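You operate a simulated robot arm through the tools that you are given. There is no shell and no other tool. Be economical: measure what you need, move in short steps, check, and stop when the job is done.

Carry out the task below with a simulated robot arm. There is one attempt and no reset: what you move stays moved.

Task
Seal the master valve in the tester and bring the display to 9.
Fine: air on once the arm is over it; use the BAR knob; leave it running.

It is judged by the outcome, as a careful person would: the job done as asked, and still so three seconds after it is handed in. It fails if anything else is knocked over, pushed out of place, dropped, spilled or broken. Lids that push on must go on centred and level and be pressed home; caps that screw on are set level and turned clockwise until they are tight.

Robot
A 6-joint arm with a two-finger parallel gripper, fixed in place. Base frame: the origin is at the foot of the arm, x ahead of it, y to its left, z up; the work surface is at about z = 86.6. Lengths are in cm, angles in degrees, forces in N, time in s.
With the tool pointing down near the work surface it reaches from about 26 to 68 cm from the base axis. Its first joint turns from -66.0 to 66.0 degrees. Payload 2.9 kg.
The TCP is the grasp point between the finger pads, 3 cm short of the fingertips. In the tool frame z runs along the fingers and y along their closing line. Largest opening 11 cm; finger width 2, thickness 1; the body of the gripper, 4.8 by 11.2 cm, starts 5.5 cm behind the TCP.
Orientation is that of the tool frame in the base frame, as [roll, pitch, yaw] about the fixed x, y, z axes, in that order (R = Rz(yaw) Ry(pitch) Rx(roll)). With the fingers straight down and closing along the base's y, the tool's x points along the base's -x, its y along +y and its z along -z.

Tools
- The arm moves only by the tool drive_tool. Its argument "series" is a list that holds one entry, the list of rows, each a list of 7 numbers: the turn, a rotation vector about the tool's x, y, z in units of 8 degrees (1.0 is 8 degrees), then the shift along the tool's x, y, z in units of 30 mm (1.0 is 30 mm), then the closure in counts, from 0 (fully open) to 255 (shut). In form: [[[rx, ry, rz, dx, dy, dz, fingers], ...]]. A call has 1 to 8 rows; each row shifts and turns the commanded pose from where the row before left it, along the tool's axes as they then stand. A call with a number of a shift or a turn outside -1 to 1 is refused whole. A row lasts 0.2 s, in which the tool goes at most 5 cm and 8.6 degrees; a call with a longer step from one row to the next is refused whole, and so is a gripper value outside its range. Where a pose cannot be reached the arm comes as near as it can. A force on the tool above 40 N (or 10 N above the force at the start of the call, whichever is more), or a blocked arm, ends the call early, and 0.2 s more pass. Each finger travels about 10.8 cm/s and halts on what it meets, pressing with about 41 N; the grip force reading is that of the motor and also rises with nothing between the fingers. The clock runs only during rows and for 0.2 s after the last one: add rows that do not move to give the fingers time. The reply holds the time, the measured pose of the TCP, the force on the tool along the base axes, the opening and the grip force, in the units named above and with some noise.
- Cameras (640 x 400 px; columns grow to the right, rows downward): "scene" is fixed at [7.08, 43.16, 137.93]; the picture's right is [-0.80, -0.60, 0.00], its down [-0.37, 0.48, -0.80] and it looks along [0.48, -0.63, -0.61] (base axes); focal length 299 px, centre (320, 200). "wrist" rides on the gripper at [7.2, 1.7, -10.3] in the tool frame; the picture's right is [-0.23, 0.97, 0.00], its down [-0.76, -0.18, -0.62] and it looks along [-0.61, -0.14, 0.78] (tool axes); focal length 222 px, centre (320, 200). There is no depth. A picture from a camera that has moved, and an enlarged one, comes with that camera's place and axes in the base frame and with its lens.
- grab_frame(camera): a new picture of that camera. It takes no simulated time.
- zoom(camera, box): a new picture of the part [left, top, right, bottom] of that camera's present view, enlarged. It takes no simulated time.
- job_done(): hands the job in; it is judged then, once.

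Work in short steps. Places have to be worked out from the pictures, the camera data and where the tool is seen: move nearer, look again, correct. Check each grasp and each placing, and mend what went wrong. You have 120 turns and 64 pictures in all, those below and enlarged ones among them. Open the gripper and draw the arm clear of the work before you hand the job in, unless the task says otherwise; then end with one line.

The tools are called after "Call:" as name(argument=value, ...) on one line, values as JSON. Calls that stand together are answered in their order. drive_tool: Moves the arm, as the interface text tells. Its arguments: {"type":"object","properties":{"series":{"type":"array"}},"required":["series"]} The other tools are called the same way: grab_frame (camera) takes a picture; zoom (camera, box) takes an enlarged picture of a part of a camera's view; job_done () hands the job in.

At the start:

```text
time_s: 0.0
tcp_pos: [46.84, -0.13, 118.58]
tool_rot: [-180.0, 0.0, 180.0]
ft_force: [0.1, 0.1, -0.4]
finger_gap: 11.02
grasp_force: 0.1
```

scene: 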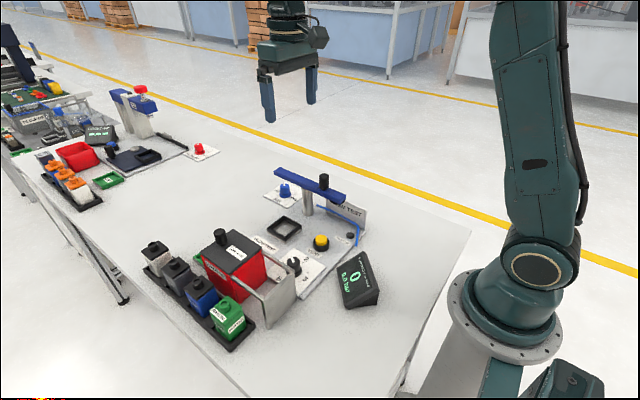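
wrist: 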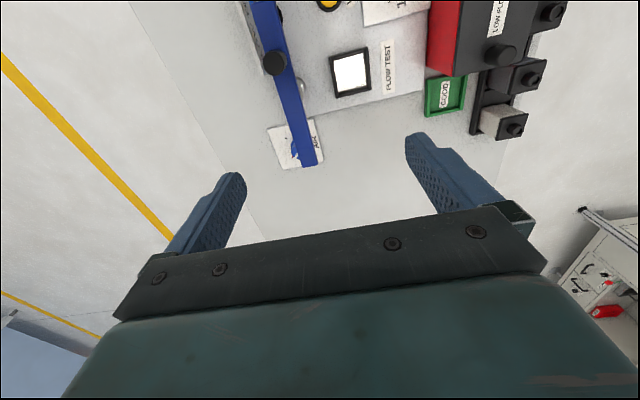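

I'll look closely at the work area to identify the parts.

Call:
zoom(camera="scene", box=[130, 220, 290, 360])

Call:
zoom(camera="scene", box=[240, 150, 400, 320])

Call:
zoom(camera="wrist", box=[240, 0, 580, 180])

Call:
zoom(camera="scene", box=[0, 70, 230, 214])

```text
2.86 times, centred on (210, 290) of scene
camera zoom: at [7.08, 43.16, 137.93], right [-0.8, -0.6, 0.0], down [-0.37, 0.48, -0.8], along [0.48, -0.63, -0.61], focal length 855 px, centre (634, -57)
```

zoom: 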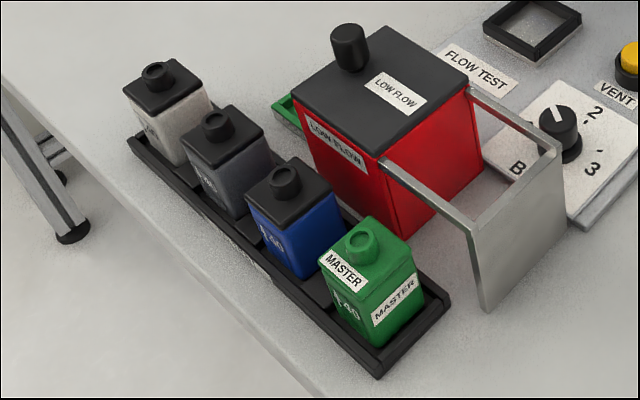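

```text
2.35 times, centred on (320, 235) of scene
camera zoom: at [7.08, 43.16, 137.93], right [-0.8, -0.6, 0.0], down [-0.37, 0.48, -0.8], along [0.48, -0.63, -0.61], focal length 704 px, centre (320, 118)
```

zoom: 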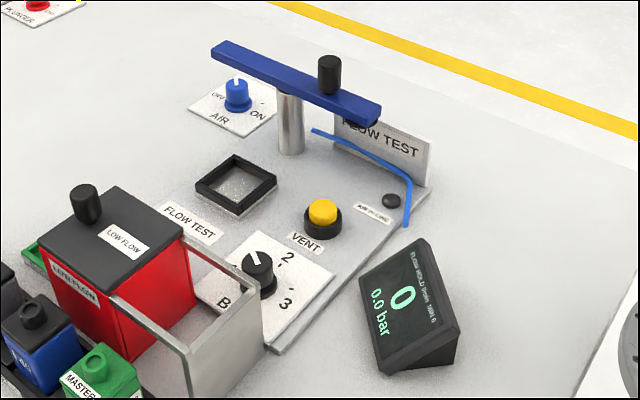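

```text
1.88 times, centred on (410, 90) of wrist
camera zoom: at [39.56, 1.62, 128.97], right [0.23, 0.97, 0.0], down [0.76, -0.18, 0.62], along [0.61, -0.14, -0.78], focal length 418 px, centre (151, 407)
```

zoom: 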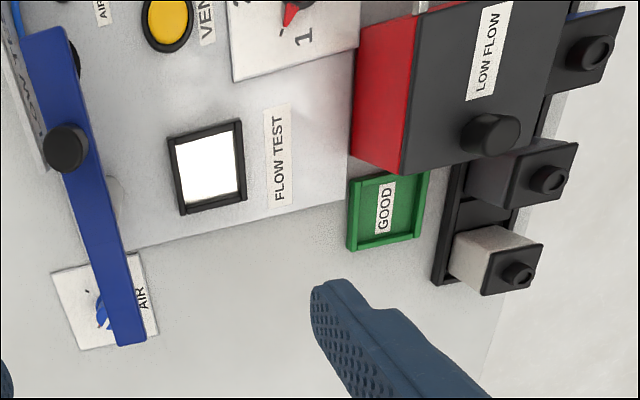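

```text
2.78 times, centred on (115, 142) of scene
camera zoom: at [7.08, 43.16, 137.93], right [-0.8, -0.6, 0.0], down [-0.37, 0.48, -0.8], along [0.48, -0.63, -0.61], focal length 831 px, centre (889, 361)
```

zoom: 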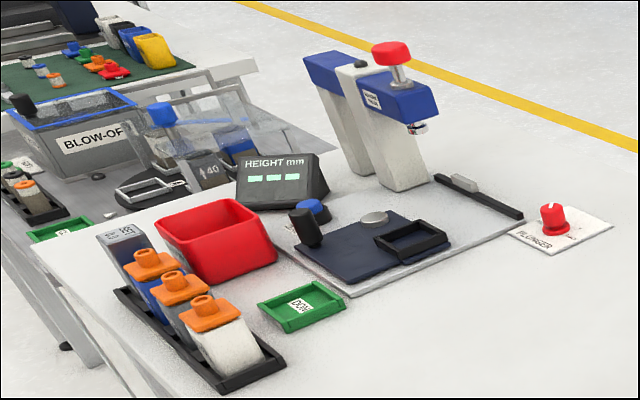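

Master is the green valve at about (37,30); nest at about (47,5.3). I'll enlarge the display and the swing arm for details.

Call:
zoom(camera="scene", box=[330, 245, 390, 310])

Call:
zoom(camera="scene", box=[255, 160, 375, 235])

```text
6.15 times, centred on (360, 278) of scene
camera zoom: at [7.08, 43.16, 137.93], right [-0.8, -0.6, 0.0], down [-0.37, 0.48, -0.8], along [0.48, -0.63, -0.61], focal length 1842 px, centre (74, -277)
```

zoom: 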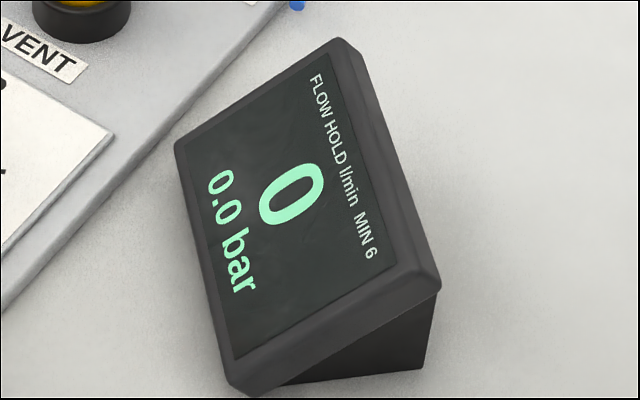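

```text
5.33 times, centred on (315, 198) of scene
camera zoom: at [7.08, 43.16, 137.93], right [-0.8, -0.6, 0.0], down [-0.37, 0.48, -0.8], along [0.48, -0.63, -0.61], focal length 1596 px, centre (347, 213)
```

zoom: 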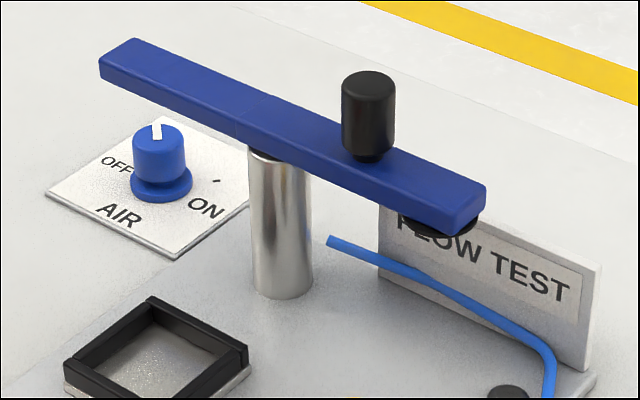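

The display holds flow (so approach 9 from below). Now moving up over the rack, high and clear, to look at the master valve with the wrist camera.

Call:
drive_tool(series=[[[0, 0, 0, 0.35, 1, 0.1, 0], [0, 0, 0, 0.35, 1, 0.1, 0], [0, 0, 0, 0.35, 1, 0.1, 0], [0, 0, 0, 0.35, 1, 0.1, 0], [0, 0, 0, 0.35, 1, 0.1, 0], [0, 0, 0, 0.35, 1, 0.1, 0], [0, 0, 0, 0.35, 1, 0.1, 0], [0, 0, 0, 0.35, 1, 0.1, 0]]])

Call:
drive_tool(series=[[[0, 0, 0, 0.2, 1, 0.6, 0], [0, 0, 0, 0, 1, 0.6, 0], [0, 0, 0, 0, 0, 0, 0]]])

Call:
grab_frame(camera="wrist")

```text
time_s: 1.8
tcp_pos: [38.32, 23.96, 116.17]
tool_rot: [180.0, 0.0, -180.0]
ft_force: [0.9, 0.0, -0.2]
finger_gap: 11.01
grasp_force: 0.0
```

```text
time_s: 2.6
tcp_pos: [37.66, 29.94, 112.5]
tool_rot: [180.0, 0.0, 180.0]
ft_force: [0.4, 1.4, -0.2]
finger_gap: 11.0
grasp_force: 0.1
```

```text
55 pictures are left
camera wrist: at [30.53, 31.67, 122.94], right [0.23, 0.97, 0.0], down [0.76, -0.18, 0.62], along [0.61, -0.14, -0.78], focal length 222 px, centre (320, 200)
```

wrist: 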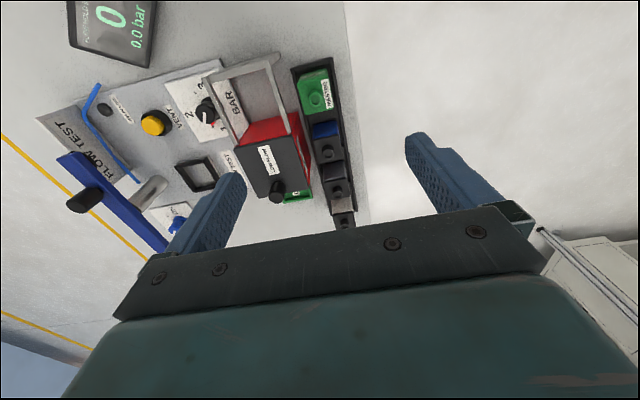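

Call:
zoom(camera="wrist", box=[180, 40, 380, 220])

```text
2.22 times, centred on (280, 130) of wrist
camera zoom: at [30.53, 31.67, 122.94], right [0.23, 0.97, 0.0], down [0.76, -0.18, 0.62], along [0.61, -0.14, -0.78], focal length 494 px, centre (409, 356)
```

zoom: 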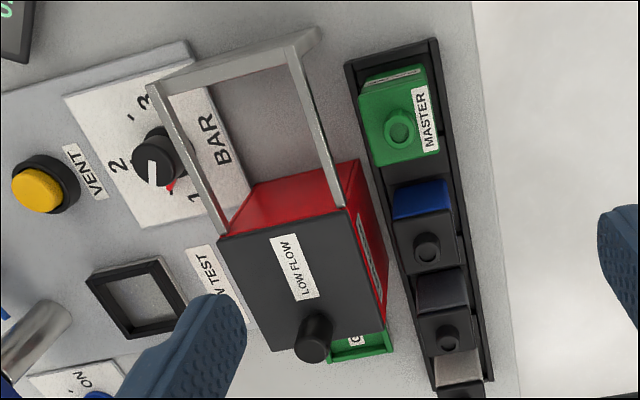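

Master at about (37.3, 29.6), top ≈93.4. A guard rail is close on its −y side, so I'll grip along x: turn the tool −90° about its z while high.

Call:
drive_tool(series=[[[0, 0, -1, 0, 0, 0, 0], [0, 0, -1, 0, 0, 0, 0], [0, 0, -1, 0, 0, 0, 0], [0, 0, -1, 0, 0, 0, 0], [0, 0, -1, 0, 0, 0, 0], [0, 0, -1, 0, 0, 0, 0], [0, 0, -1, 0, 0, 0, 0], [0, 0, -1, 0, 0, 0, 0]]])

Call:
drive_tool(series=[[[0, 0, -1, 0, 0, 0, 100], [0, 0, -1, 0, 0, 0, 100], [0, 0, -1, 0, 0, 0, 100], [0, 0, -0.25, 0, 0, 0.5, 100], [0, 0, 0, 0, 0, 1, 100], [0, 0, 0, 0, 0, 1, 100], [0, 0, 0, 0, 0, 0, 100]]])

Call:
grab_frame(camera="wrist")

Call:
zoom(camera="scene", box=[120, 150, 310, 370])

```text
time_s: 4.4
tcp_pos: [37.71, 29.86, 112.58]
tool_rot: [-180.0, 0.1, -115.8]
ft_force: [-0.2, 1.0, -0.2]
finger_gap: 11.01
grasp_force: 0.1
```

```text
time_s: 6.0
tcp_pos: [37.86, 29.91, 105.07]
tool_rot: [180.0, 0.0, -90.0]
ft_force: [-0.6, 0.5, -0.3]
finger_gap: 6.72
grasp_force: 0.0
```

```text
53 pictures are left
camera wrist: at [36.13, 22.73, 115.39], right [-0.97, 0.23, 0.0], down [0.18, 0.76, 0.62], along [0.14, 0.61, -0.78], focal length 222 px, centre (320, 200)
```

wrist: 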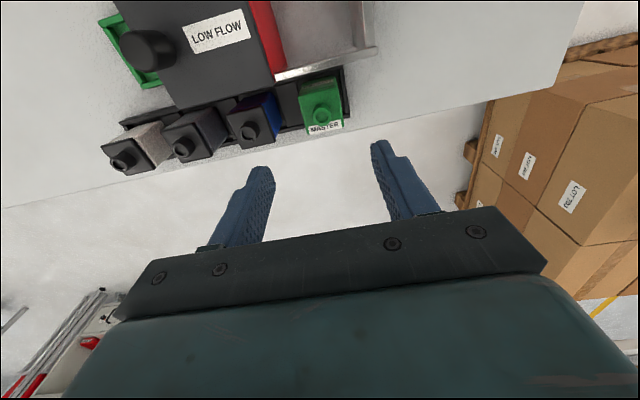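

```text
1.82 times, centred on (215, 260) of scene
camera zoom: at [7.08, 43.16, 137.93], right [-0.8, -0.6, 0.0], down [-0.37, 0.48, -0.8], along [0.48, -0.63, -0.61], focal length 544 px, centre (511, 91)
```

zoom: 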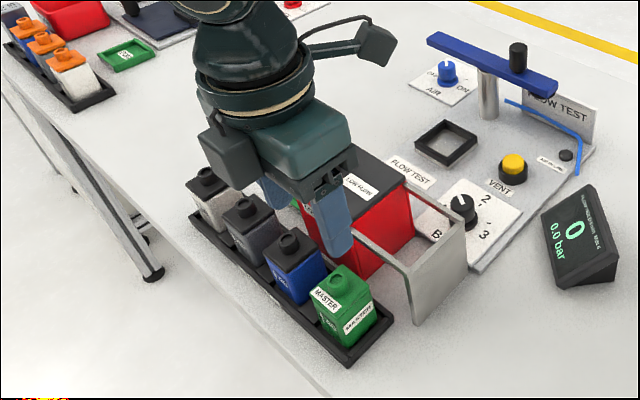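

Call:
zoom(camera="wrist", box=[220, 50, 400, 160])

```text
3.56 times, centred on (310, 105) of wrist
camera zoom: at [36.13, 22.73, 115.39], right [-0.97, 0.23, 0.0], down [0.18, 0.76, 0.62], along [0.14, 0.61, -0.78], focal length 790 px, centre (356, 538)
```

zoom: 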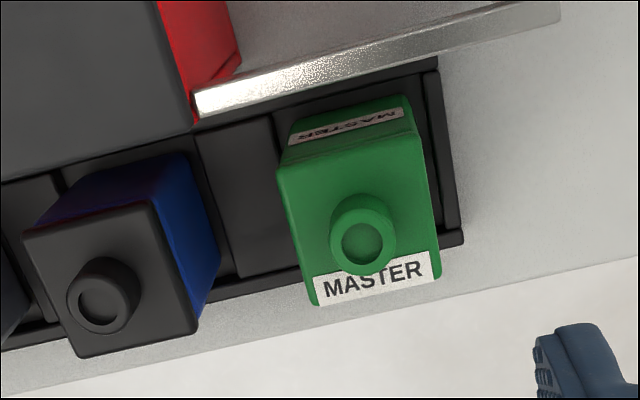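

Valve centre ≈(37.4, 29.3). Opening 6.7 fits the gap to the blue valve. Align and descend to z≈92.

Call:
drive_tool(series=[[[0, 0, 0, 0.2, 0.14, 0.9, 100], [0, 0, 0, 0, 0, 0.9, 100], [0, 0, 0, 0, 0, 0.7, 100], [0, 0, 0, 0, 0, 0.5, 100], [0, 0, 0, 0, 0, 0, 100]]])

Call:
grab_frame(camera="wrist")

Call:
zoom(camera="scene", box=[160, 220, 290, 360])

```text
time_s: 7.2
tcp_pos: [37.38, 29.24, 96.1]
tool_rot: [179.9, 0.0, -90.0]
ft_force: [-0.6, 0.1, -0.2]
finger_gap: 6.7
grasp_force: 0.1
```

```text
50 pictures are left
camera wrist: at [35.7, 22.03, 106.46], right [-0.97, 0.23, 0.0], down [0.18, 0.76, 0.62], along [0.14, 0.61, -0.78], focal length 222 px, centre (320, 200)
```

wrist: 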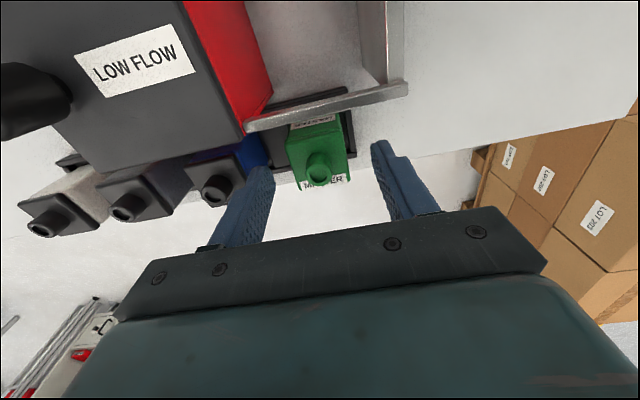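

```text
2.86 times, centred on (225, 290) of scene
camera zoom: at [7.08, 43.16, 137.93], right [-0.8, -0.6, 0.0], down [-0.37, 0.48, -0.8], along [0.48, -0.63, -0.61], focal length 855 px, centre (591, -57)
```

zoom: 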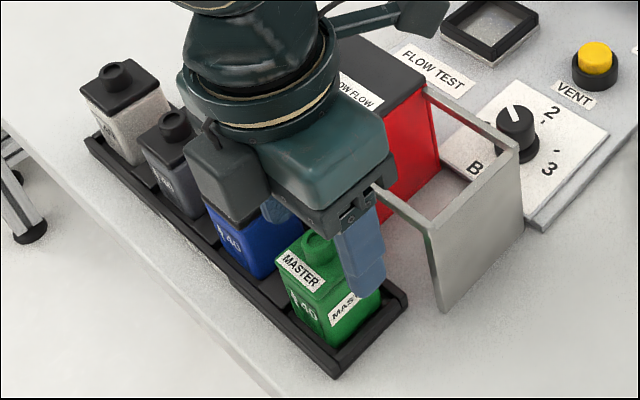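

Fingers straddle the valve properly. Descend the last 4 cm.

Call:
drive_tool(series=[[[0, 0, 0, 0, 0, 0.5, 100], [0, 0, 0, 0, 0, 0.5, 100], [0, 0, 0, 0, 0, 0.37, 100], [0, 0, 0, 0, 0, 0, 100]]])

Call:
grab_frame(camera="wrist")

```text
time_s: 8.2
tcp_pos: [37.36, 29.28, 91.95]
tool_rot: [-180.0, 0.1, -90.0]
ft_force: [0.1, -0.3, 0.4]
finger_gap: 6.69
grasp_force: 0.0
```

```text
48 pictures are left
camera wrist: at [35.69, 22.05, 102.33], right [-0.97, 0.23, 0.0], down [0.18, 0.76, 0.62], along [0.14, 0.61, -0.78], focal length 222 px, centre (320, 200)
```

wrist: 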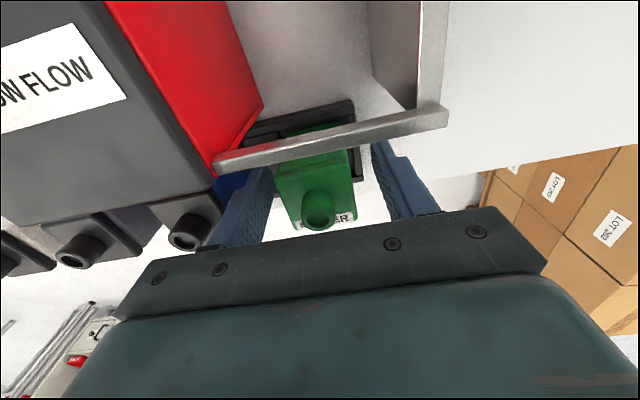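

Closing on the valve.

Call:
drive_tool(series=[[[0, 0, 0, 0, 0, 0, 150], [0, 0, 0, 0, 0, 0, 170], [0, 0, 0, 0, 0, 0, 190], [0, 0, 0, 0, 0, 0, 190]]])

```text
time_s: 9.2
tcp_pos: [37.34, 29.25, 92.1]
tool_rot: [180.0, 0.0, -90.1]
ft_force: [0.6, 0.0, 0.2]
finger_gap: 3.93
grasp_force: 40.5
```

Gripped at 3.93 cm. Lift straight up.

Call:
drive_tool(series=[[[0, 0, 0, 0, 0, -0.4, 190], [0, 0, 0, 0, 0, -0.8, 190], [0, 0, 0, 0, 0, -0.9, 190], [0, 0, 0, 0, 0, -1, 190], [0, 0, 0, 0, 0, -1, 190], [0, 0, 0, 0, 0, -1, 190], [0, 0, 0, 0, 0, -0.9, 190], [0, 0, 0, 0, 0, 0, 190]]])

Call:
grab_frame(camera="scene")

```text
time_s: 11.0
tcp_pos: [37.32, 29.28, 110.11]
tool_rot: [179.9, 0.0, -89.9]
ft_force: [0.3, 0.3, -1.3]
finger_gap: 2.8
grasp_force: 0.0
```

```text
47 pictures are left
```

scene: 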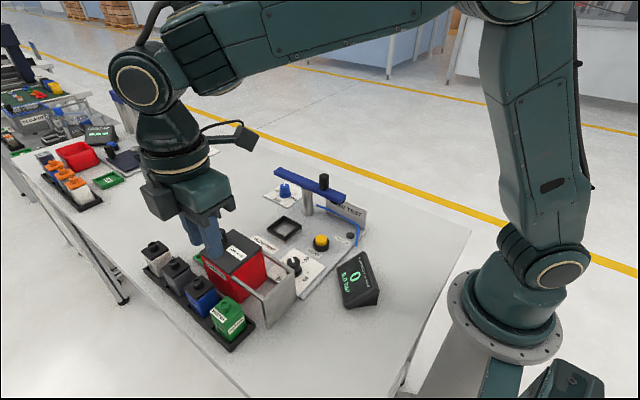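

The valve slipped out (gap now 2.8, empty). Check that it still stands properly in the rack.

Call:
zoom(camera="scene", box=[190, 270, 270, 360])

Call:
grab_frame(camera="wrist")

```text
4.44 times, centred on (230, 315) of scene
camera zoom: at [7.08, 43.16, 137.93], right [-0.8, -0.6, 0.0], down [-0.37, 0.48, -0.8], along [0.48, -0.63, -0.61], focal length 1330 px, centre (720, -311)
```

zoom: 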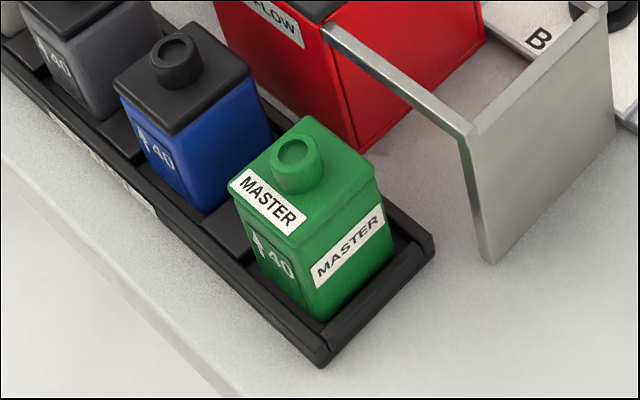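

```text
45 pictures are left
camera wrist: at [35.74, 22.02, 120.45], right [-0.97, 0.23, 0.0], down [0.18, 0.76, 0.62], along [0.14, 0.61, -0.78], focal length 222 px, centre (320, 200)
```

wrist: 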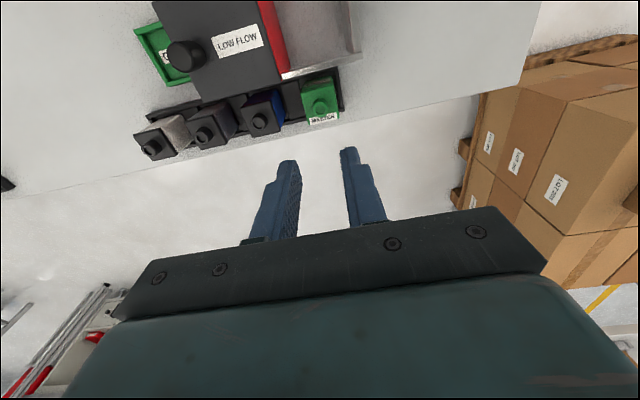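

Valve is still upright in its pocket. Retry: open, descend a bit deeper (z≈91.3), close fully, and lift slowly while watching the readings.

Call:
drive_tool(series=[[[0, 0, 0, 0, 0, 0.6, 100], [0, 0, 0, 0, 0, 1, 100], [0, 0, 0, 0, 0, 1, 100], [0, 0, 0, 0, 0, 1, 100], [0, 0, 0, 0, 0, 1, 100], [0, 0, 0, 0, 0, 0.9, 100], [0, 0, 0, 0, 0, 0.5, 110], [0, 0, 0, 0, 0, 0.27, 110]]])

Call:
drive_tool(series=[[[0, 0, 0, 0, 0, 0, 150], [0, 0, 0, 0, 0, 0, 200], [0, 0, 0, 0, 0, 0, 255], [0, 0, 0, 0, 0, 0, 255], [0, 0, 0, 0, 0, 0, 255]]])

Call:
drive_tool(series=[[[0, 0, 0, 0, 0, -0.03, 255], [0, 0, 0, 0, 0, -0.05, 255], [0, 0, 0, 0, 0, -0.05, 255], [0, 0, 0, 0, 0, -0.05, 255]]])

```text
time_s: 12.8
tcp_pos: [37.32, 29.37, 91.21]
tool_rot: [180.0, -0.1, -89.9]
ft_force: [0.0, 0.1, 0.3]
finger_gap: 6.27
grasp_force: 0.1
```

```text
time_s: 14.0
tcp_pos: [37.39, 29.37, 91.31]
tool_rot: [179.9, 0.0, -90.0]
ft_force: [-0.5, -0.3, -0.5]
finger_gap: 3.96
grasp_force: 40.9
```

```text
time_s: 15.0
tcp_pos: [37.32, 29.29, 91.74]
tool_rot: [-180.0, 0.0, -90.0]
ft_force: [0.1, 0.3, -1.2]
finger_gap: 3.93
grasp_force: 40.6
```

Force −1.2 N suggests some load. Lift a bit more, slowly, and look.

Call:
drive_tool(series=[[[0, 0, 0, 0, 0, -0.08, 255], [0, 0, 0, 0, 0, -0.1, 255], [0, 0, 0, 0, 0, -0.1, 255], [0, 0, 0, 0, 0, 0, 255]]])

Call:
zoom(camera="scene", box=[190, 250, 270, 360])

```text
time_s: 16.0
tcp_pos: [37.42, 29.16, 92.69]
tool_rot: [-180.0, 0.0, -90.0]
ft_force: [-0.1, 0.4, -1.6]
finger_gap: 3.94
grasp_force: 40.9
```

```text
3.64 times, centred on (230, 305) of scene
camera zoom: at [7.08, 43.16, 137.93], right [-0.8, -0.6, 0.0], down [-0.37, 0.48, -0.8], along [0.48, -0.63, -0.61], focal length 1088 px, centre (647, -182)
```

zoom: 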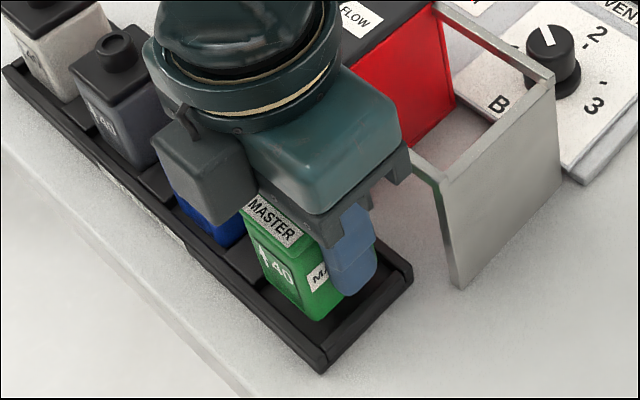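

The valve is rising with the fingers. Continue lifting gently.

Call:
drive_tool(series=[[[0, 0, 0, 0, 0, -0.15, 255], [0, 0, 0, 0, 0, -0.2, 255], [0, 0, 0, 0, 0, -0.25, 255], [0, 0, 0, 0, 0, -0.3, 255], [0, 0, 0, 0, 0, -0.3, 255], [0, 0, 0, 0, 0, -0.3, 255], [0, 0, 0, 0, 0, -0.2, 255], [0, 0, 0, 0, 0, -0.1, 255]]])

Call:
zoom(camera="scene", box=[170, 200, 290, 360])

```text
time_s: 17.8
tcp_pos: [37.32, 29.33, 97.94]
tool_rot: [180.0, -0.1, -89.9]
ft_force: [0.5, 0.1, -0.6]
finger_gap: 3.94
grasp_force: 40.3
```

```text
2.50 times, centred on (230, 280) of scene
camera zoom: at [7.08, 43.16, 137.93], right [-0.8, -0.6, 0.0], down [-0.37, 0.48, -0.8], along [0.48, -0.63, -0.61], focal length 748 px, centre (545, 0)
```

zoom: 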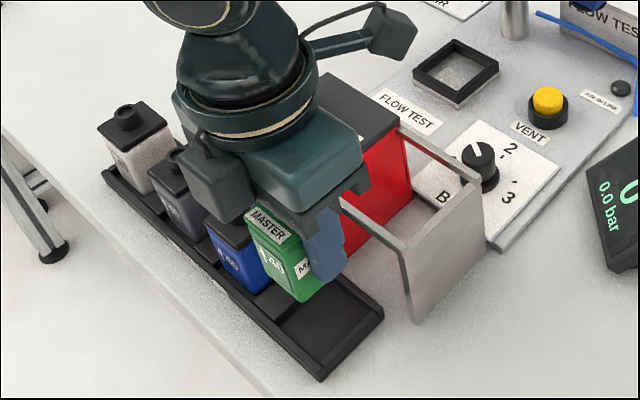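

Secure. Raise to about z=108, above the red box's knob.

Call:
drive_tool(series=[[[0, 0, 0, 0, 0, -0.2, 255], [0, 0, 0, 0, 0, -0.4, 255], [0, 0, 0, 0, 0, -0.5, 255], [0, 0, 0, 0, 0, -0.5, 255], [0, 0, 0, 0, 0, -0.5, 255], [0, 0, 0, 0, 0, -0.5, 255], [0, 0, 0, 0, 0, -0.4, 255], [0, 0, 0, 0, 0, -0.2, 255]]])

Call:
drive_tool(series=[[[0, 0, 0, 0.2, -0.08, 0, 255], [0, 0, 0, 0.5, -0.2, 0, 255], [0, 0, 0, 0.7, -0.28, 0, 255], [0, 0, 0, 0.7, -0.28, 0, 255], [0, 0, 0, 0.7, -0.28, 0, 255], [0, 0, 0, 0.7, -0.28, 0, 255], [0, 0, 0, 0.7, -0.28, 0, 255], [0, 0, 0, 0.5, -0.2, 0, 255]]])

Call:
drive_tool(series=[[[0, 0, 0, 0.5, -0.2, 0, 255], [0, 0, 0, 0.7, -0.28, 0, 255], [0, 0, 0, 0.7, -0.28, 0, 255], [0, 0, 0, 0.7, -0.28, 0, 255], [0, 0, 0, 0.4, -0.16, 0, 255], [0, 0, 0, 0.2, -0.08, 0, 255], [0, 0, 0, 0, 0, 0, 255]]])

Call:
grab_frame(camera="wrist")

Call:
zoom(camera="scene", box=[210, 120, 370, 280])

```text
time_s: 19.6
tcp_pos: [37.37, 29.35, 107.64]
tool_rot: [180.0, 0.0, -89.9]
ft_force: [-0.5, -0.5, -1.3]
finger_gap: 3.94
grasp_force: 41.2
```

```text
time_s: 21.4
tcp_pos: [43.03, 15.25, 107.45]
tool_rot: [180.0, 0.0, -90.0]
ft_force: [-0.6, 0.2, -0.6]
finger_gap: 3.94
grasp_force: 40.9
```

```text
time_s: 23.0
tcp_pos: [46.71, 5.76, 107.46]
tool_rot: [179.9, 0.1, -90.0]
ft_force: [0.7, -0.4, -0.8]
finger_gap: 3.91
grasp_force: 40.8
```

```text
42 pictures are left
camera wrist: at [45.14, -1.59, 117.92], right [-0.97, 0.23, 0.0], down [0.18, 0.76, 0.62], along [0.14, 0.61, -0.78], focal length 222 px, centre (320, 200)
```

wrist: 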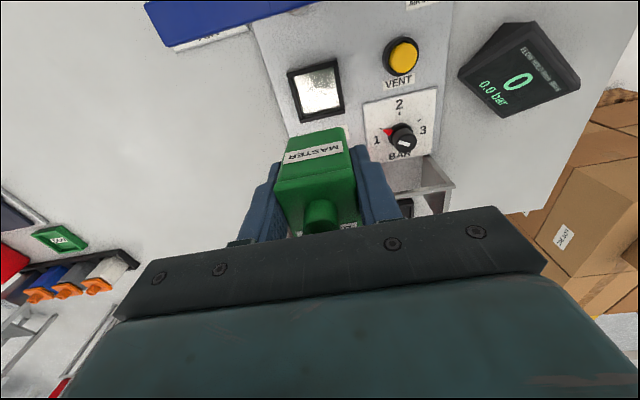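

```text
2.50 times, centred on (290, 200) of scene
camera zoom: at [7.09, 43.16, 137.93], right [-0.8, -0.6, 0.0], down [-0.37, 0.48, -0.8], along [0.48, -0.63, -0.61], focal length 748 px, centre (395, 200)
```

zoom: 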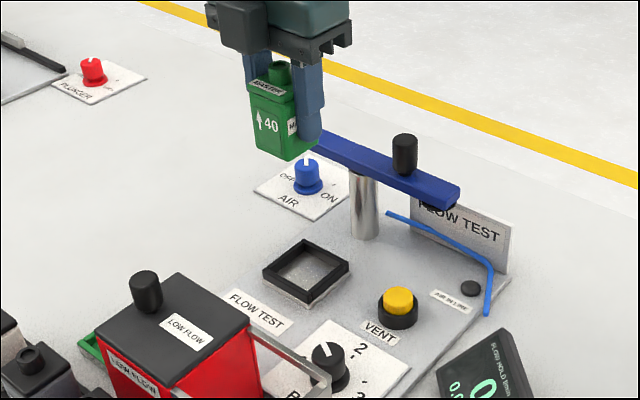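

Call:
zoom(camera="wrist", box=[260, 40, 420, 160])

Call:
zoom(camera="scene", box=[255, 205, 315, 250])

```text
3.33 times, centred on (340, 100) of wrist
camera zoom: at [45.14, -1.59, 117.92], right [-0.97, 0.23, 0.0], down [0.18, 0.76, 0.62], along [0.14, 0.61, -0.78], focal length 740 px, centre (253, 533)
```

zoom: 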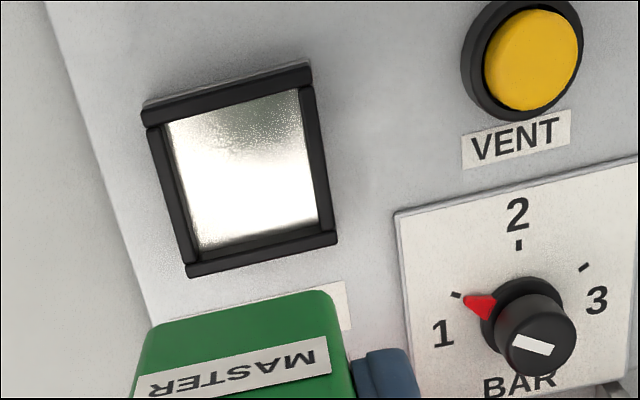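

```text
8.89 times, centred on (285, 228) of scene
camera zoom: at [7.09, 43.16, 137.93], right [-0.8, -0.6, 0.0], down [-0.37, 0.48, -0.8], along [0.48, -0.63, -0.61], focal length 2660 px, centre (631, -44)
```

zoom: 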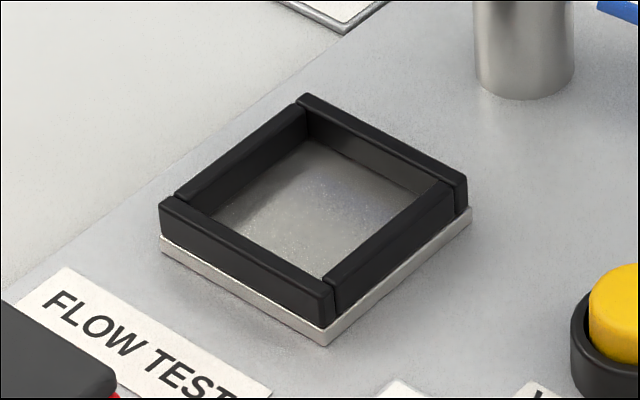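

Nest centre ≈(46.9, 5.0). Align and lower to hover just above the rails (TCP≈94).

Call:
drive_tool(series=[[[0, 0, 0, 0.13, -0.03, 0.3, 255], [0, 0, 0, 0.13, -0.02, 0.6, 255], [0, 0, 0, 0, 0, 0.7, 255], [0, 0, 0, 0, 0, 0.7, 255], [0, 0, 0, 0, 0, 0.7, 255], [0, 0, 0, 0, 0, 0.7, 255], [0, 0, 0, 0, 0, 0.5, 255], [0, 0, 0, 0, 0, 0.2, 255]]])

Call:
zoom(camera="wrist", box=[220, 20, 420, 240])

Call:
zoom(camera="scene", box=[240, 150, 340, 260])

```text
time_s: 24.8
tcp_pos: [46.91, 4.85, 94.38]
tool_rot: [-179.9, 0.1, -90.0]
ft_force: [-0.2, 0.7, -1.4]
finger_gap: 3.94
grasp_force: 41.0
```

```text
1.82 times, centred on (320, 130) of wrist
camera zoom: at [45.28, -2.39, 104.72], right [-0.97, 0.23, 0.0], down [0.18, 0.76, 0.62], along [0.14, 0.61, -0.78], focal length 404 px, centre (320, 327)
```

zoom: 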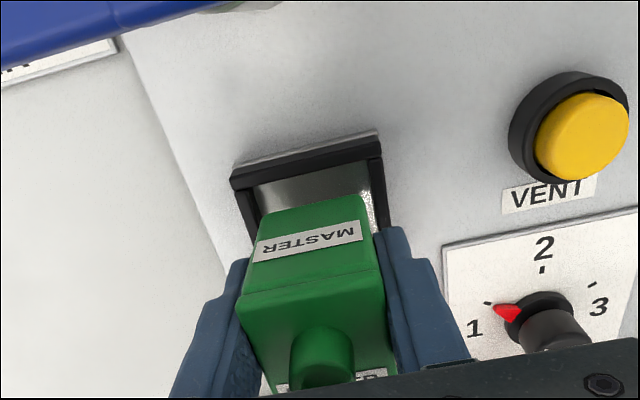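

```text
3.64 times, centred on (290, 205) of scene
camera zoom: at [7.08, 43.16, 137.93], right [-0.8, -0.6, 0.0], down [-0.37, 0.48, -0.8], along [0.48, -0.63, -0.61], focal length 1088 px, centre (429, 182)
```

zoom: 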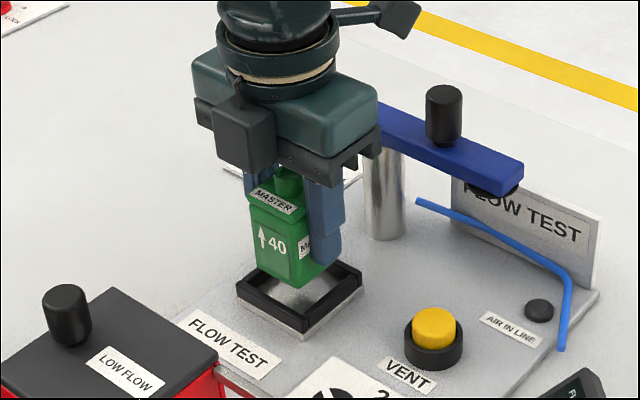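

Measured in the same picture, valve and nest are aligned within ~0.1–0.2 cm and the nest has ~0.4 cm play. Lower gently.

Call:
drive_tool(series=[[[0, 0, 0, 0, 0, 0.15, 255], [0, 0, 0, 0, 0, 0.15, 255], [0, 0, 0, 0, 0, 0.15, 255], [0, 0, 0, 0, 0, 0.1, 255], [0, 0, 0, 0, 0, 0.1, 255], [0, 0, 0, 0, 0, 0, 255]]])

Call:
zoom(camera="wrist", box=[220, 20, 420, 240])

Call:
zoom(camera="scene", box=[250, 180, 330, 260])

```text
time_s: 26.2
tcp_pos: [47.02, 4.91, 92.38]
tool_rot: [-179.9, 0.0, -90.0]
ft_force: [-0.3, 0.1, -1.8]
finger_gap: 3.92
grasp_force: 41.4
```

```text
1.82 times, centred on (320, 130) of wrist
camera zoom: at [45.33, -2.39, 102.77], right [-0.97, 0.23, 0.0], down [0.18, 0.76, 0.62], along [0.14, 0.61, -0.78], focal length 404 px, centre (320, 327)
```

zoom: 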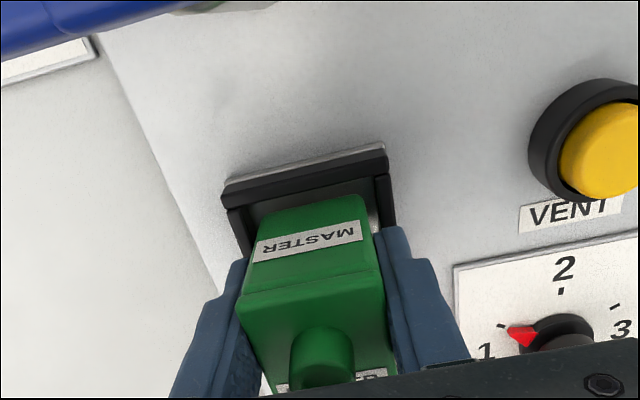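

```text
5.00 times, centred on (290, 220) of scene
camera zoom: at [7.08, 43.16, 137.93], right [-0.8, -0.6, 0.0], down [-0.37, 0.48, -0.8], along [0.48, -0.63, -0.61], focal length 1496 px, centre (470, 100)
```

zoom: 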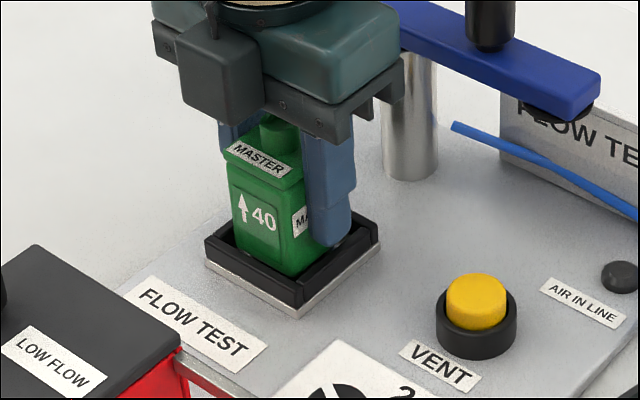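

Valve is inside the rails. Lower in fine steps until contact.

Call:
drive_tool(series=[[[0, 0, 0, 0, 0, 0.06, 255], [0, 0, 0, 0, 0, 0.06, 255], [0, 0, 0, 0, 0, 0.06, 255], [0, 0, 0, 0, 0, 0, 255]]])

```text
time_s: 27.2
tcp_pos: [46.97, 4.79, 92.03]
tool_rot: [-180.0, 0.0, -90.0]
ft_force: [-0.9, -0.1, 3.3]
finger_gap: 3.96
grasp_force: 41.1
```

Contact felt (+3.3 N) at z≈92.0. Open the fingers a little and check seating.

Call:
drive_tool(series=[[[0, 0, 0, 0, 0, 0, 140], [0, 0, 0, 0, 0, 0, 110], [0, 0, 0, 0, 0, 0, 110]]])

Call:
zoom(camera="wrist", box=[220, 20, 420, 240])

Call:
zoom(camera="scene", box=[250, 180, 330, 260])

```text
time_s: 28.0
tcp_pos: [46.98, 4.93, 91.87]
tool_rot: [180.0, 0.0, -90.0]
ft_force: [0.1, 0.3, 0.0]
finger_gap: 6.25
grasp_force: 0.1
```

```text
1.82 times, centred on (320, 130) of wrist
camera zoom: at [45.34, -2.41, 102.26], right [-0.97, 0.23, 0.0], down [0.18, 0.76, 0.62], along [0.14, 0.61, -0.78], focal length 404 px, centre (320, 327)
```

zoom: 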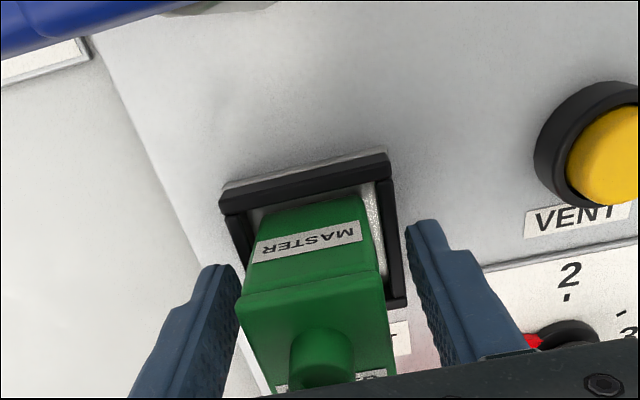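

```text
5.00 times, centred on (290, 220) of scene
camera zoom: at [7.08, 43.16, 137.93], right [-0.8, -0.6, 0.0], down [-0.37, 0.48, -0.8], along [0.48, -0.63, -0.61], focal length 1496 px, centre (470, 100)
```

zoom: 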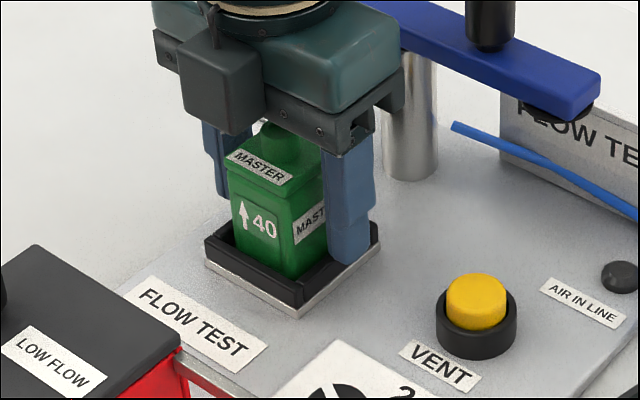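

Seated level within the rails. Raise straight up and inspect.

Call:
drive_tool(series=[[[0, 0, 0, 0, 0, -0.3, 100], [0, 0, 0, 0, 0, -0.7, 90], [0, 0, 0, 0, 0, -1, 90], [0, 0, 0, 0, 0, -1, 90], [0, 0, 0, 0, 0, -1, 90], [0, 0, 0, 0, 0, -1, 90], [0, 0, 0, 0, 0, -0.5, 90], [0, 0, 0, 0, 0, 0, 90]]])

Call:
zoom(camera="scene", box=[240, 150, 380, 260])

Call:
grab_frame(camera="wrist")

```text
time_s: 29.8
tcp_pos: [46.98, 4.86, 108.47]
tool_rot: [180.0, 0.0, -89.9]
ft_force: [0.5, -0.6, 0.3]
finger_gap: 7.12
grasp_force: 0.0
```

```text
3.64 times, centred on (310, 205) of scene
camera zoom: at [7.08, 43.16, 137.93], right [-0.8, -0.6, 0.0], down [-0.37, 0.48, -0.8], along [0.48, -0.63, -0.61], focal length 1088 px, centre (356, 182)
```

zoom: 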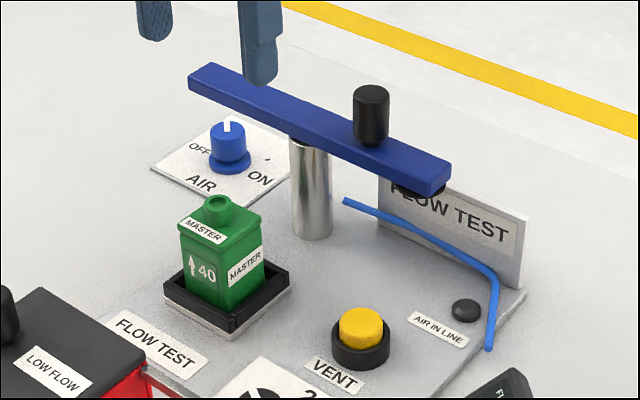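

```text
31 pictures are left
camera wrist: at [45.33, -2.46, 118.81], right [-0.97, 0.23, 0.0], down [0.18, 0.76, 0.62], along [0.14, 0.61, -0.78], focal length 222 px, centre (320, 200)
```

wrist: 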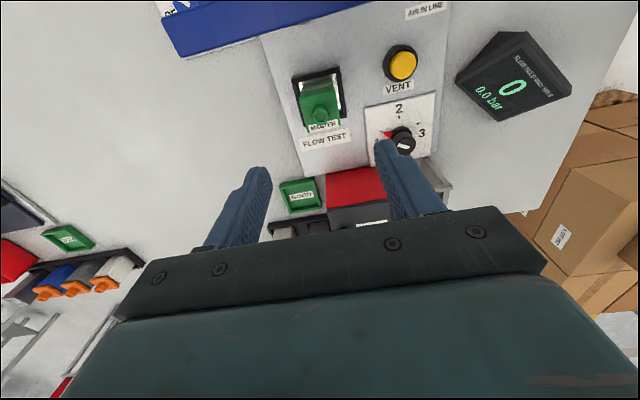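

Valve stands squarely in the nest. Next the swing arm: handle ≈(41.2,−3.2), pivot ≈(46.5,−3.4), so it must swing 90° clockwise. Turn the tool back to yaw 180 and go above the handle for a look.

Call:
drive_tool(series=[[[0, 0, 1, 0, 0, -0.3, 90], [0, 0, 1, 0, 0, -0.3, 90], [0, 0, 1, 0, 0, 0, 90], [0, 0, 1, 0, 0, 0, 90], [0, 0, 1, 0, 0, 0, 90], [0, 0, 1, 0, 0, 0, 90], [0, 0, 1, 0, 0, 0, 90], [0, 0, 1, 0, 0, 0, 90]]])

Call:
drive_tool(series=[[[0, 0, 1, 0, 0, 0, 120], [0, 0, 1, 0, 0, 0, 130], [0, 0, 1, 0, 0, 0, 130], [0, 0, 0.25, 0, 0, 0, 130], [0, 0, 0, 0.65, -0.9, 0, 130], [0, 0, 0, 0.65, -0.9, 0, 130], [0, 0, 0, 0.6, -0.85, 0, 130], [0, 0, 0, 0, 0, 0, 130]]])

Call:
grab_frame(camera="wrist")

```text
time_s: 31.6
tcp_pos: [46.97, 4.87, 110.22]
tool_rot: [-180.0, 0.0, -154.2]
ft_force: [-0.4, 0.4, -1.2]
finger_gap: 7.14
grasp_force: 0.0
```

```text
time_s: 33.4
tcp_pos: [41.33, -3.11, 110.26]
tool_rot: [-179.9, -0.1, -180.0]
ft_force: [0.0, -0.6, -0.1]
finger_gap: 5.37
grasp_force: 0.1
```

```text
30 pictures are left
camera wrist: at [34.07, -1.44, 120.51], right [0.23, 0.97, 0.0], down [0.76, -0.18, 0.62], along [0.61, -0.14, -0.78], focal length 222 px, centre (320, 200)
```

wrist: 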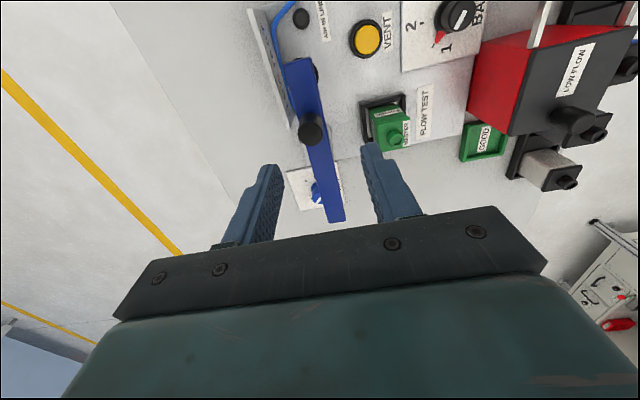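

Handle axis ≈(41.5,−4.0), z 96.5–100.3; arm lies along y=−4, pivot ≈(46.8,−4). Align and lower with fingers either side of the handle.

Call:
drive_tool(series=[[[0, 0, 0, -0.05, -0.3, 0.4, 130], [0, 0, 0, 0, 0, 0.8, 130], [0, 0, 0, 0, 0, 0.8, 130], [0, 0, 0, 0, 0, 0.7, 130], [0, 0, 0, 0, 0, 0.4, 130], [0, 0, 0, 0, 0, 0.2, 130], [0, 0, 0, 0, 0, 0, 130]]])

Call:
grab_frame(camera="wrist")

```text
time_s: 35.0
tcp_pos: [41.6, -4.03, 100.36]
tool_rot: [-180.0, 0.0, -180.0]
ft_force: [-0.3, -0.3, 0.1]
finger_gap: 5.37
grasp_force: 0.1
```

```text
29 pictures are left
camera wrist: at [34.18, -2.33, 110.69], right [0.23, 0.97, 0.0], down [0.76, -0.18, 0.62], along [0.61, -0.14, -0.78], focal length 222 px, centre (320, 200)
```

wrist: 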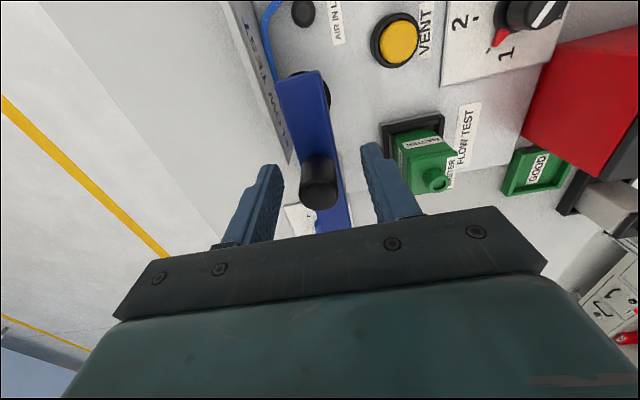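

Handle is centred between the fingers. Close on it.

Call:
drive_tool(series=[[[0, 0, 0, 0, 0, 0, 180], [0, 0, 0, 0, 0, 0, 210], [0, 0, 0, 0, 0, 0, 230], [0, 0, 0, 0, 0, 0, 230]]])

```text
time_s: 36.0
tcp_pos: [41.36, -3.91, 100.4]
tool_rot: [-180.0, -0.1, 180.0]
ft_force: [-1.3, 0.4, -1.5]
finger_gap: 2.36
grasp_force: 45.0
```

Handle diameter 2.36. Loosen to a snug cage (~2.6) and begin the swing: rotate with the arm while following the arc; a short trial first.

Call:
drive_tool(series=[[[0, 0, 0, 0, 0, 0, 194], [0, 0, 0.5, 0, 0.12, 0, 194], [0, 0, 1, 0, 0.247, 0, 194], [0, 0, 1, 0, 0.247, 0, 194], [0, 0, 0, 0, 0, 0, 194]]])

Call:
zoom(camera="scene", box=[240, 130, 400, 270])

```text
time_s: 37.2
tcp_pos: [41.62, -2.18, 100.45]
tool_rot: [180.0, 0.0, 159.9]
ft_force: [-0.1, -0.1, -0.6]
finger_gap: 2.62
grasp_force: 0.0
```

```text
2.86 times, centred on (320, 200) of scene
camera zoom: at [7.08, 43.16, 137.93], right [-0.8, -0.6, 0.0], down [-0.37, 0.48, -0.8], along [0.48, -0.63, -0.61], focal length 855 px, centre (320, 200)
```

zoom: 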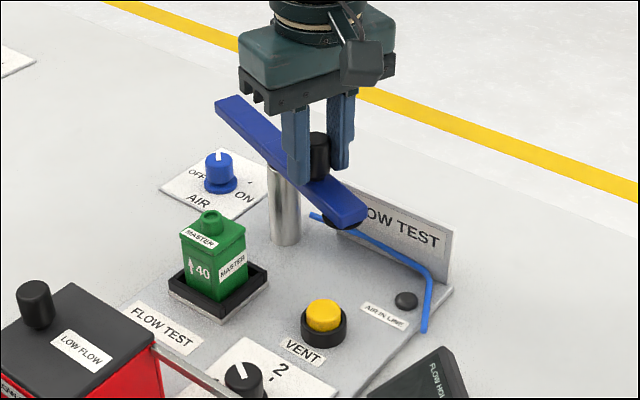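

The arm follows. Continue to about 60° and then inspect the clearance of pad to valve.

Call:
drive_tool(series=[[[0, 0, 1, 0, 0.247, 0, 194], [0, 0, 1, 0, 0.247, 0, 194], [0, 0, 1, 0, 0.247, 0, 194], [0, 0, 1, 0, 0.247, 0, 194], [0, 0, 0.5, 0, 0.12, 0, 194], [0, 0, 0, 0, 0, 0, 194]]])

Call:
zoom(camera="scene", box=[255, 150, 355, 245])

```text
time_s: 38.6
tcp_pos: [43.51, 0.58, 100.21]
tool_rot: [180.0, 0.0, 123.9]
ft_force: [0.0, -0.4, -0.1]
finger_gap: 2.64
grasp_force: 0.1
```

```text
4.21 times, centred on (305, 198) of scene
camera zoom: at [7.08, 43.16, 137.93], right [-0.8, -0.6, 0.0], down [-0.37, 0.48, -0.8], along [0.48, -0.63, -0.61], focal length 1260 px, centre (383, 210)
```

zoom: 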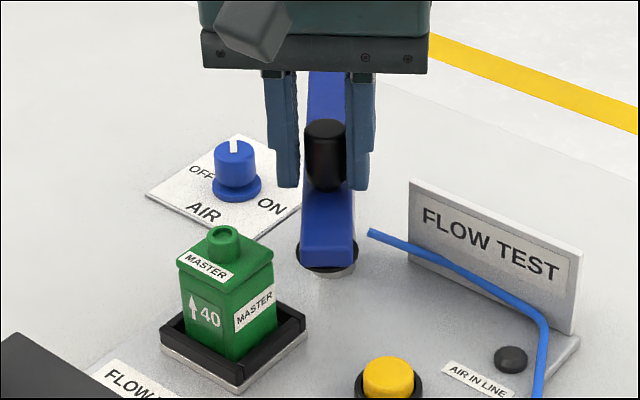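

Clearance between pad underside and valve port is tight (both ≈94.5). Advance to ~72° and look before overlap.

Call:
drive_tool(series=[[[0, 0, 1, 0, 0.247, 0, 194], [0, 0, 1, 0, 0.247, 0, 194], [0, 0, 0, 0, 0, 0, 194]]])

Call:
zoom(camera="scene", box=[265, 180, 335, 235])

Call:
grab_frame(camera="wrist")

```text
time_s: 39.4
tcp_pos: [44.76, 1.25, 100.4]
tool_rot: [-180.0, 0.0, 107.9]
ft_force: [-0.6, -0.8, 1.0]
finger_gap: 2.63
grasp_force: 0.2
```

```text
7.27 times, centred on (300, 208) of scene
camera zoom: at [7.08, 43.16, 137.93], right [-0.8, -0.6, 0.0], down [-0.37, 0.48, -0.8], along [0.48, -0.63, -0.61], focal length 2177 px, centre (466, 146)
```

zoom: 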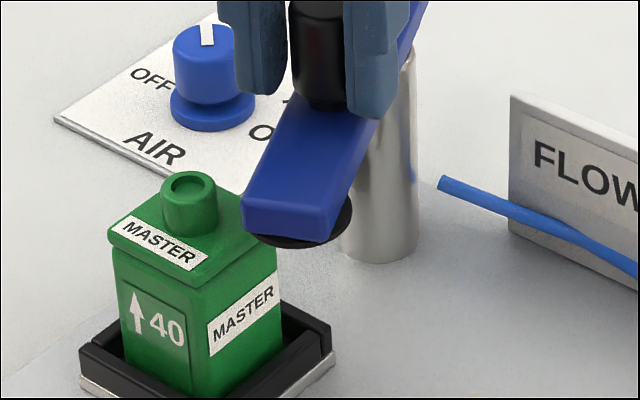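

```text
25 pictures are left
camera wrist: at [44.16, 8.65, 110.65], right [1.0, 0.08, 0.0], down [0.07, -0.78, 0.62], along [0.05, -0.62, -0.78], focal length 222 px, centre (320, 200)
```

wrist: 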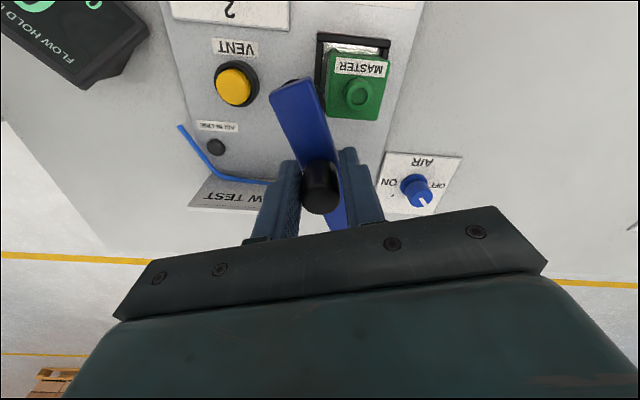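

No contact yet. Continue slowly in 3–4° steps watching the force.

Call:
drive_tool(series=[[[0, 0, 0.5, 0, 0.123, 0, 194], [0, 0, 0.5, 0, 0.123, 0, 194], [0, 0, 0, 0, 0, 0, 194]]])

Call:
zoom(camera="scene", box=[265, 180, 335, 235])

```text
time_s: 40.2
tcp_pos: [45.54, 1.38, 100.43]
tool_rot: [180.0, -0.1, 100.1]
ft_force: [-0.1, -0.2, 0.2]
finger_gap: 2.63
grasp_force: 0.1
```

```text
7.27 times, centred on (300, 208) of scene
camera zoom: at [7.08, 43.16, 137.93], right [-0.8, -0.6, 0.0], down [-0.37, 0.48, -0.8], along [0.48, -0.63, -0.61], focal length 2177 px, centre (466, 146)
```

zoom: 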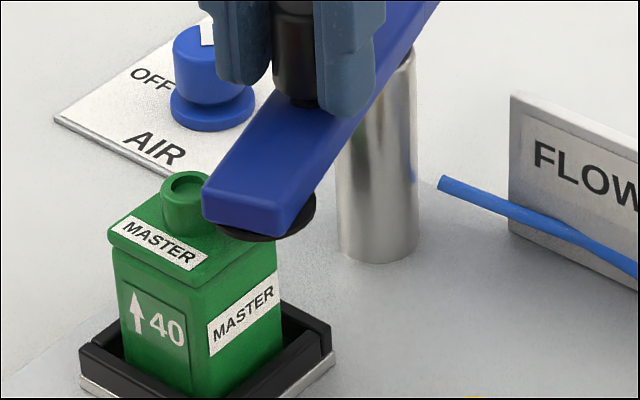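

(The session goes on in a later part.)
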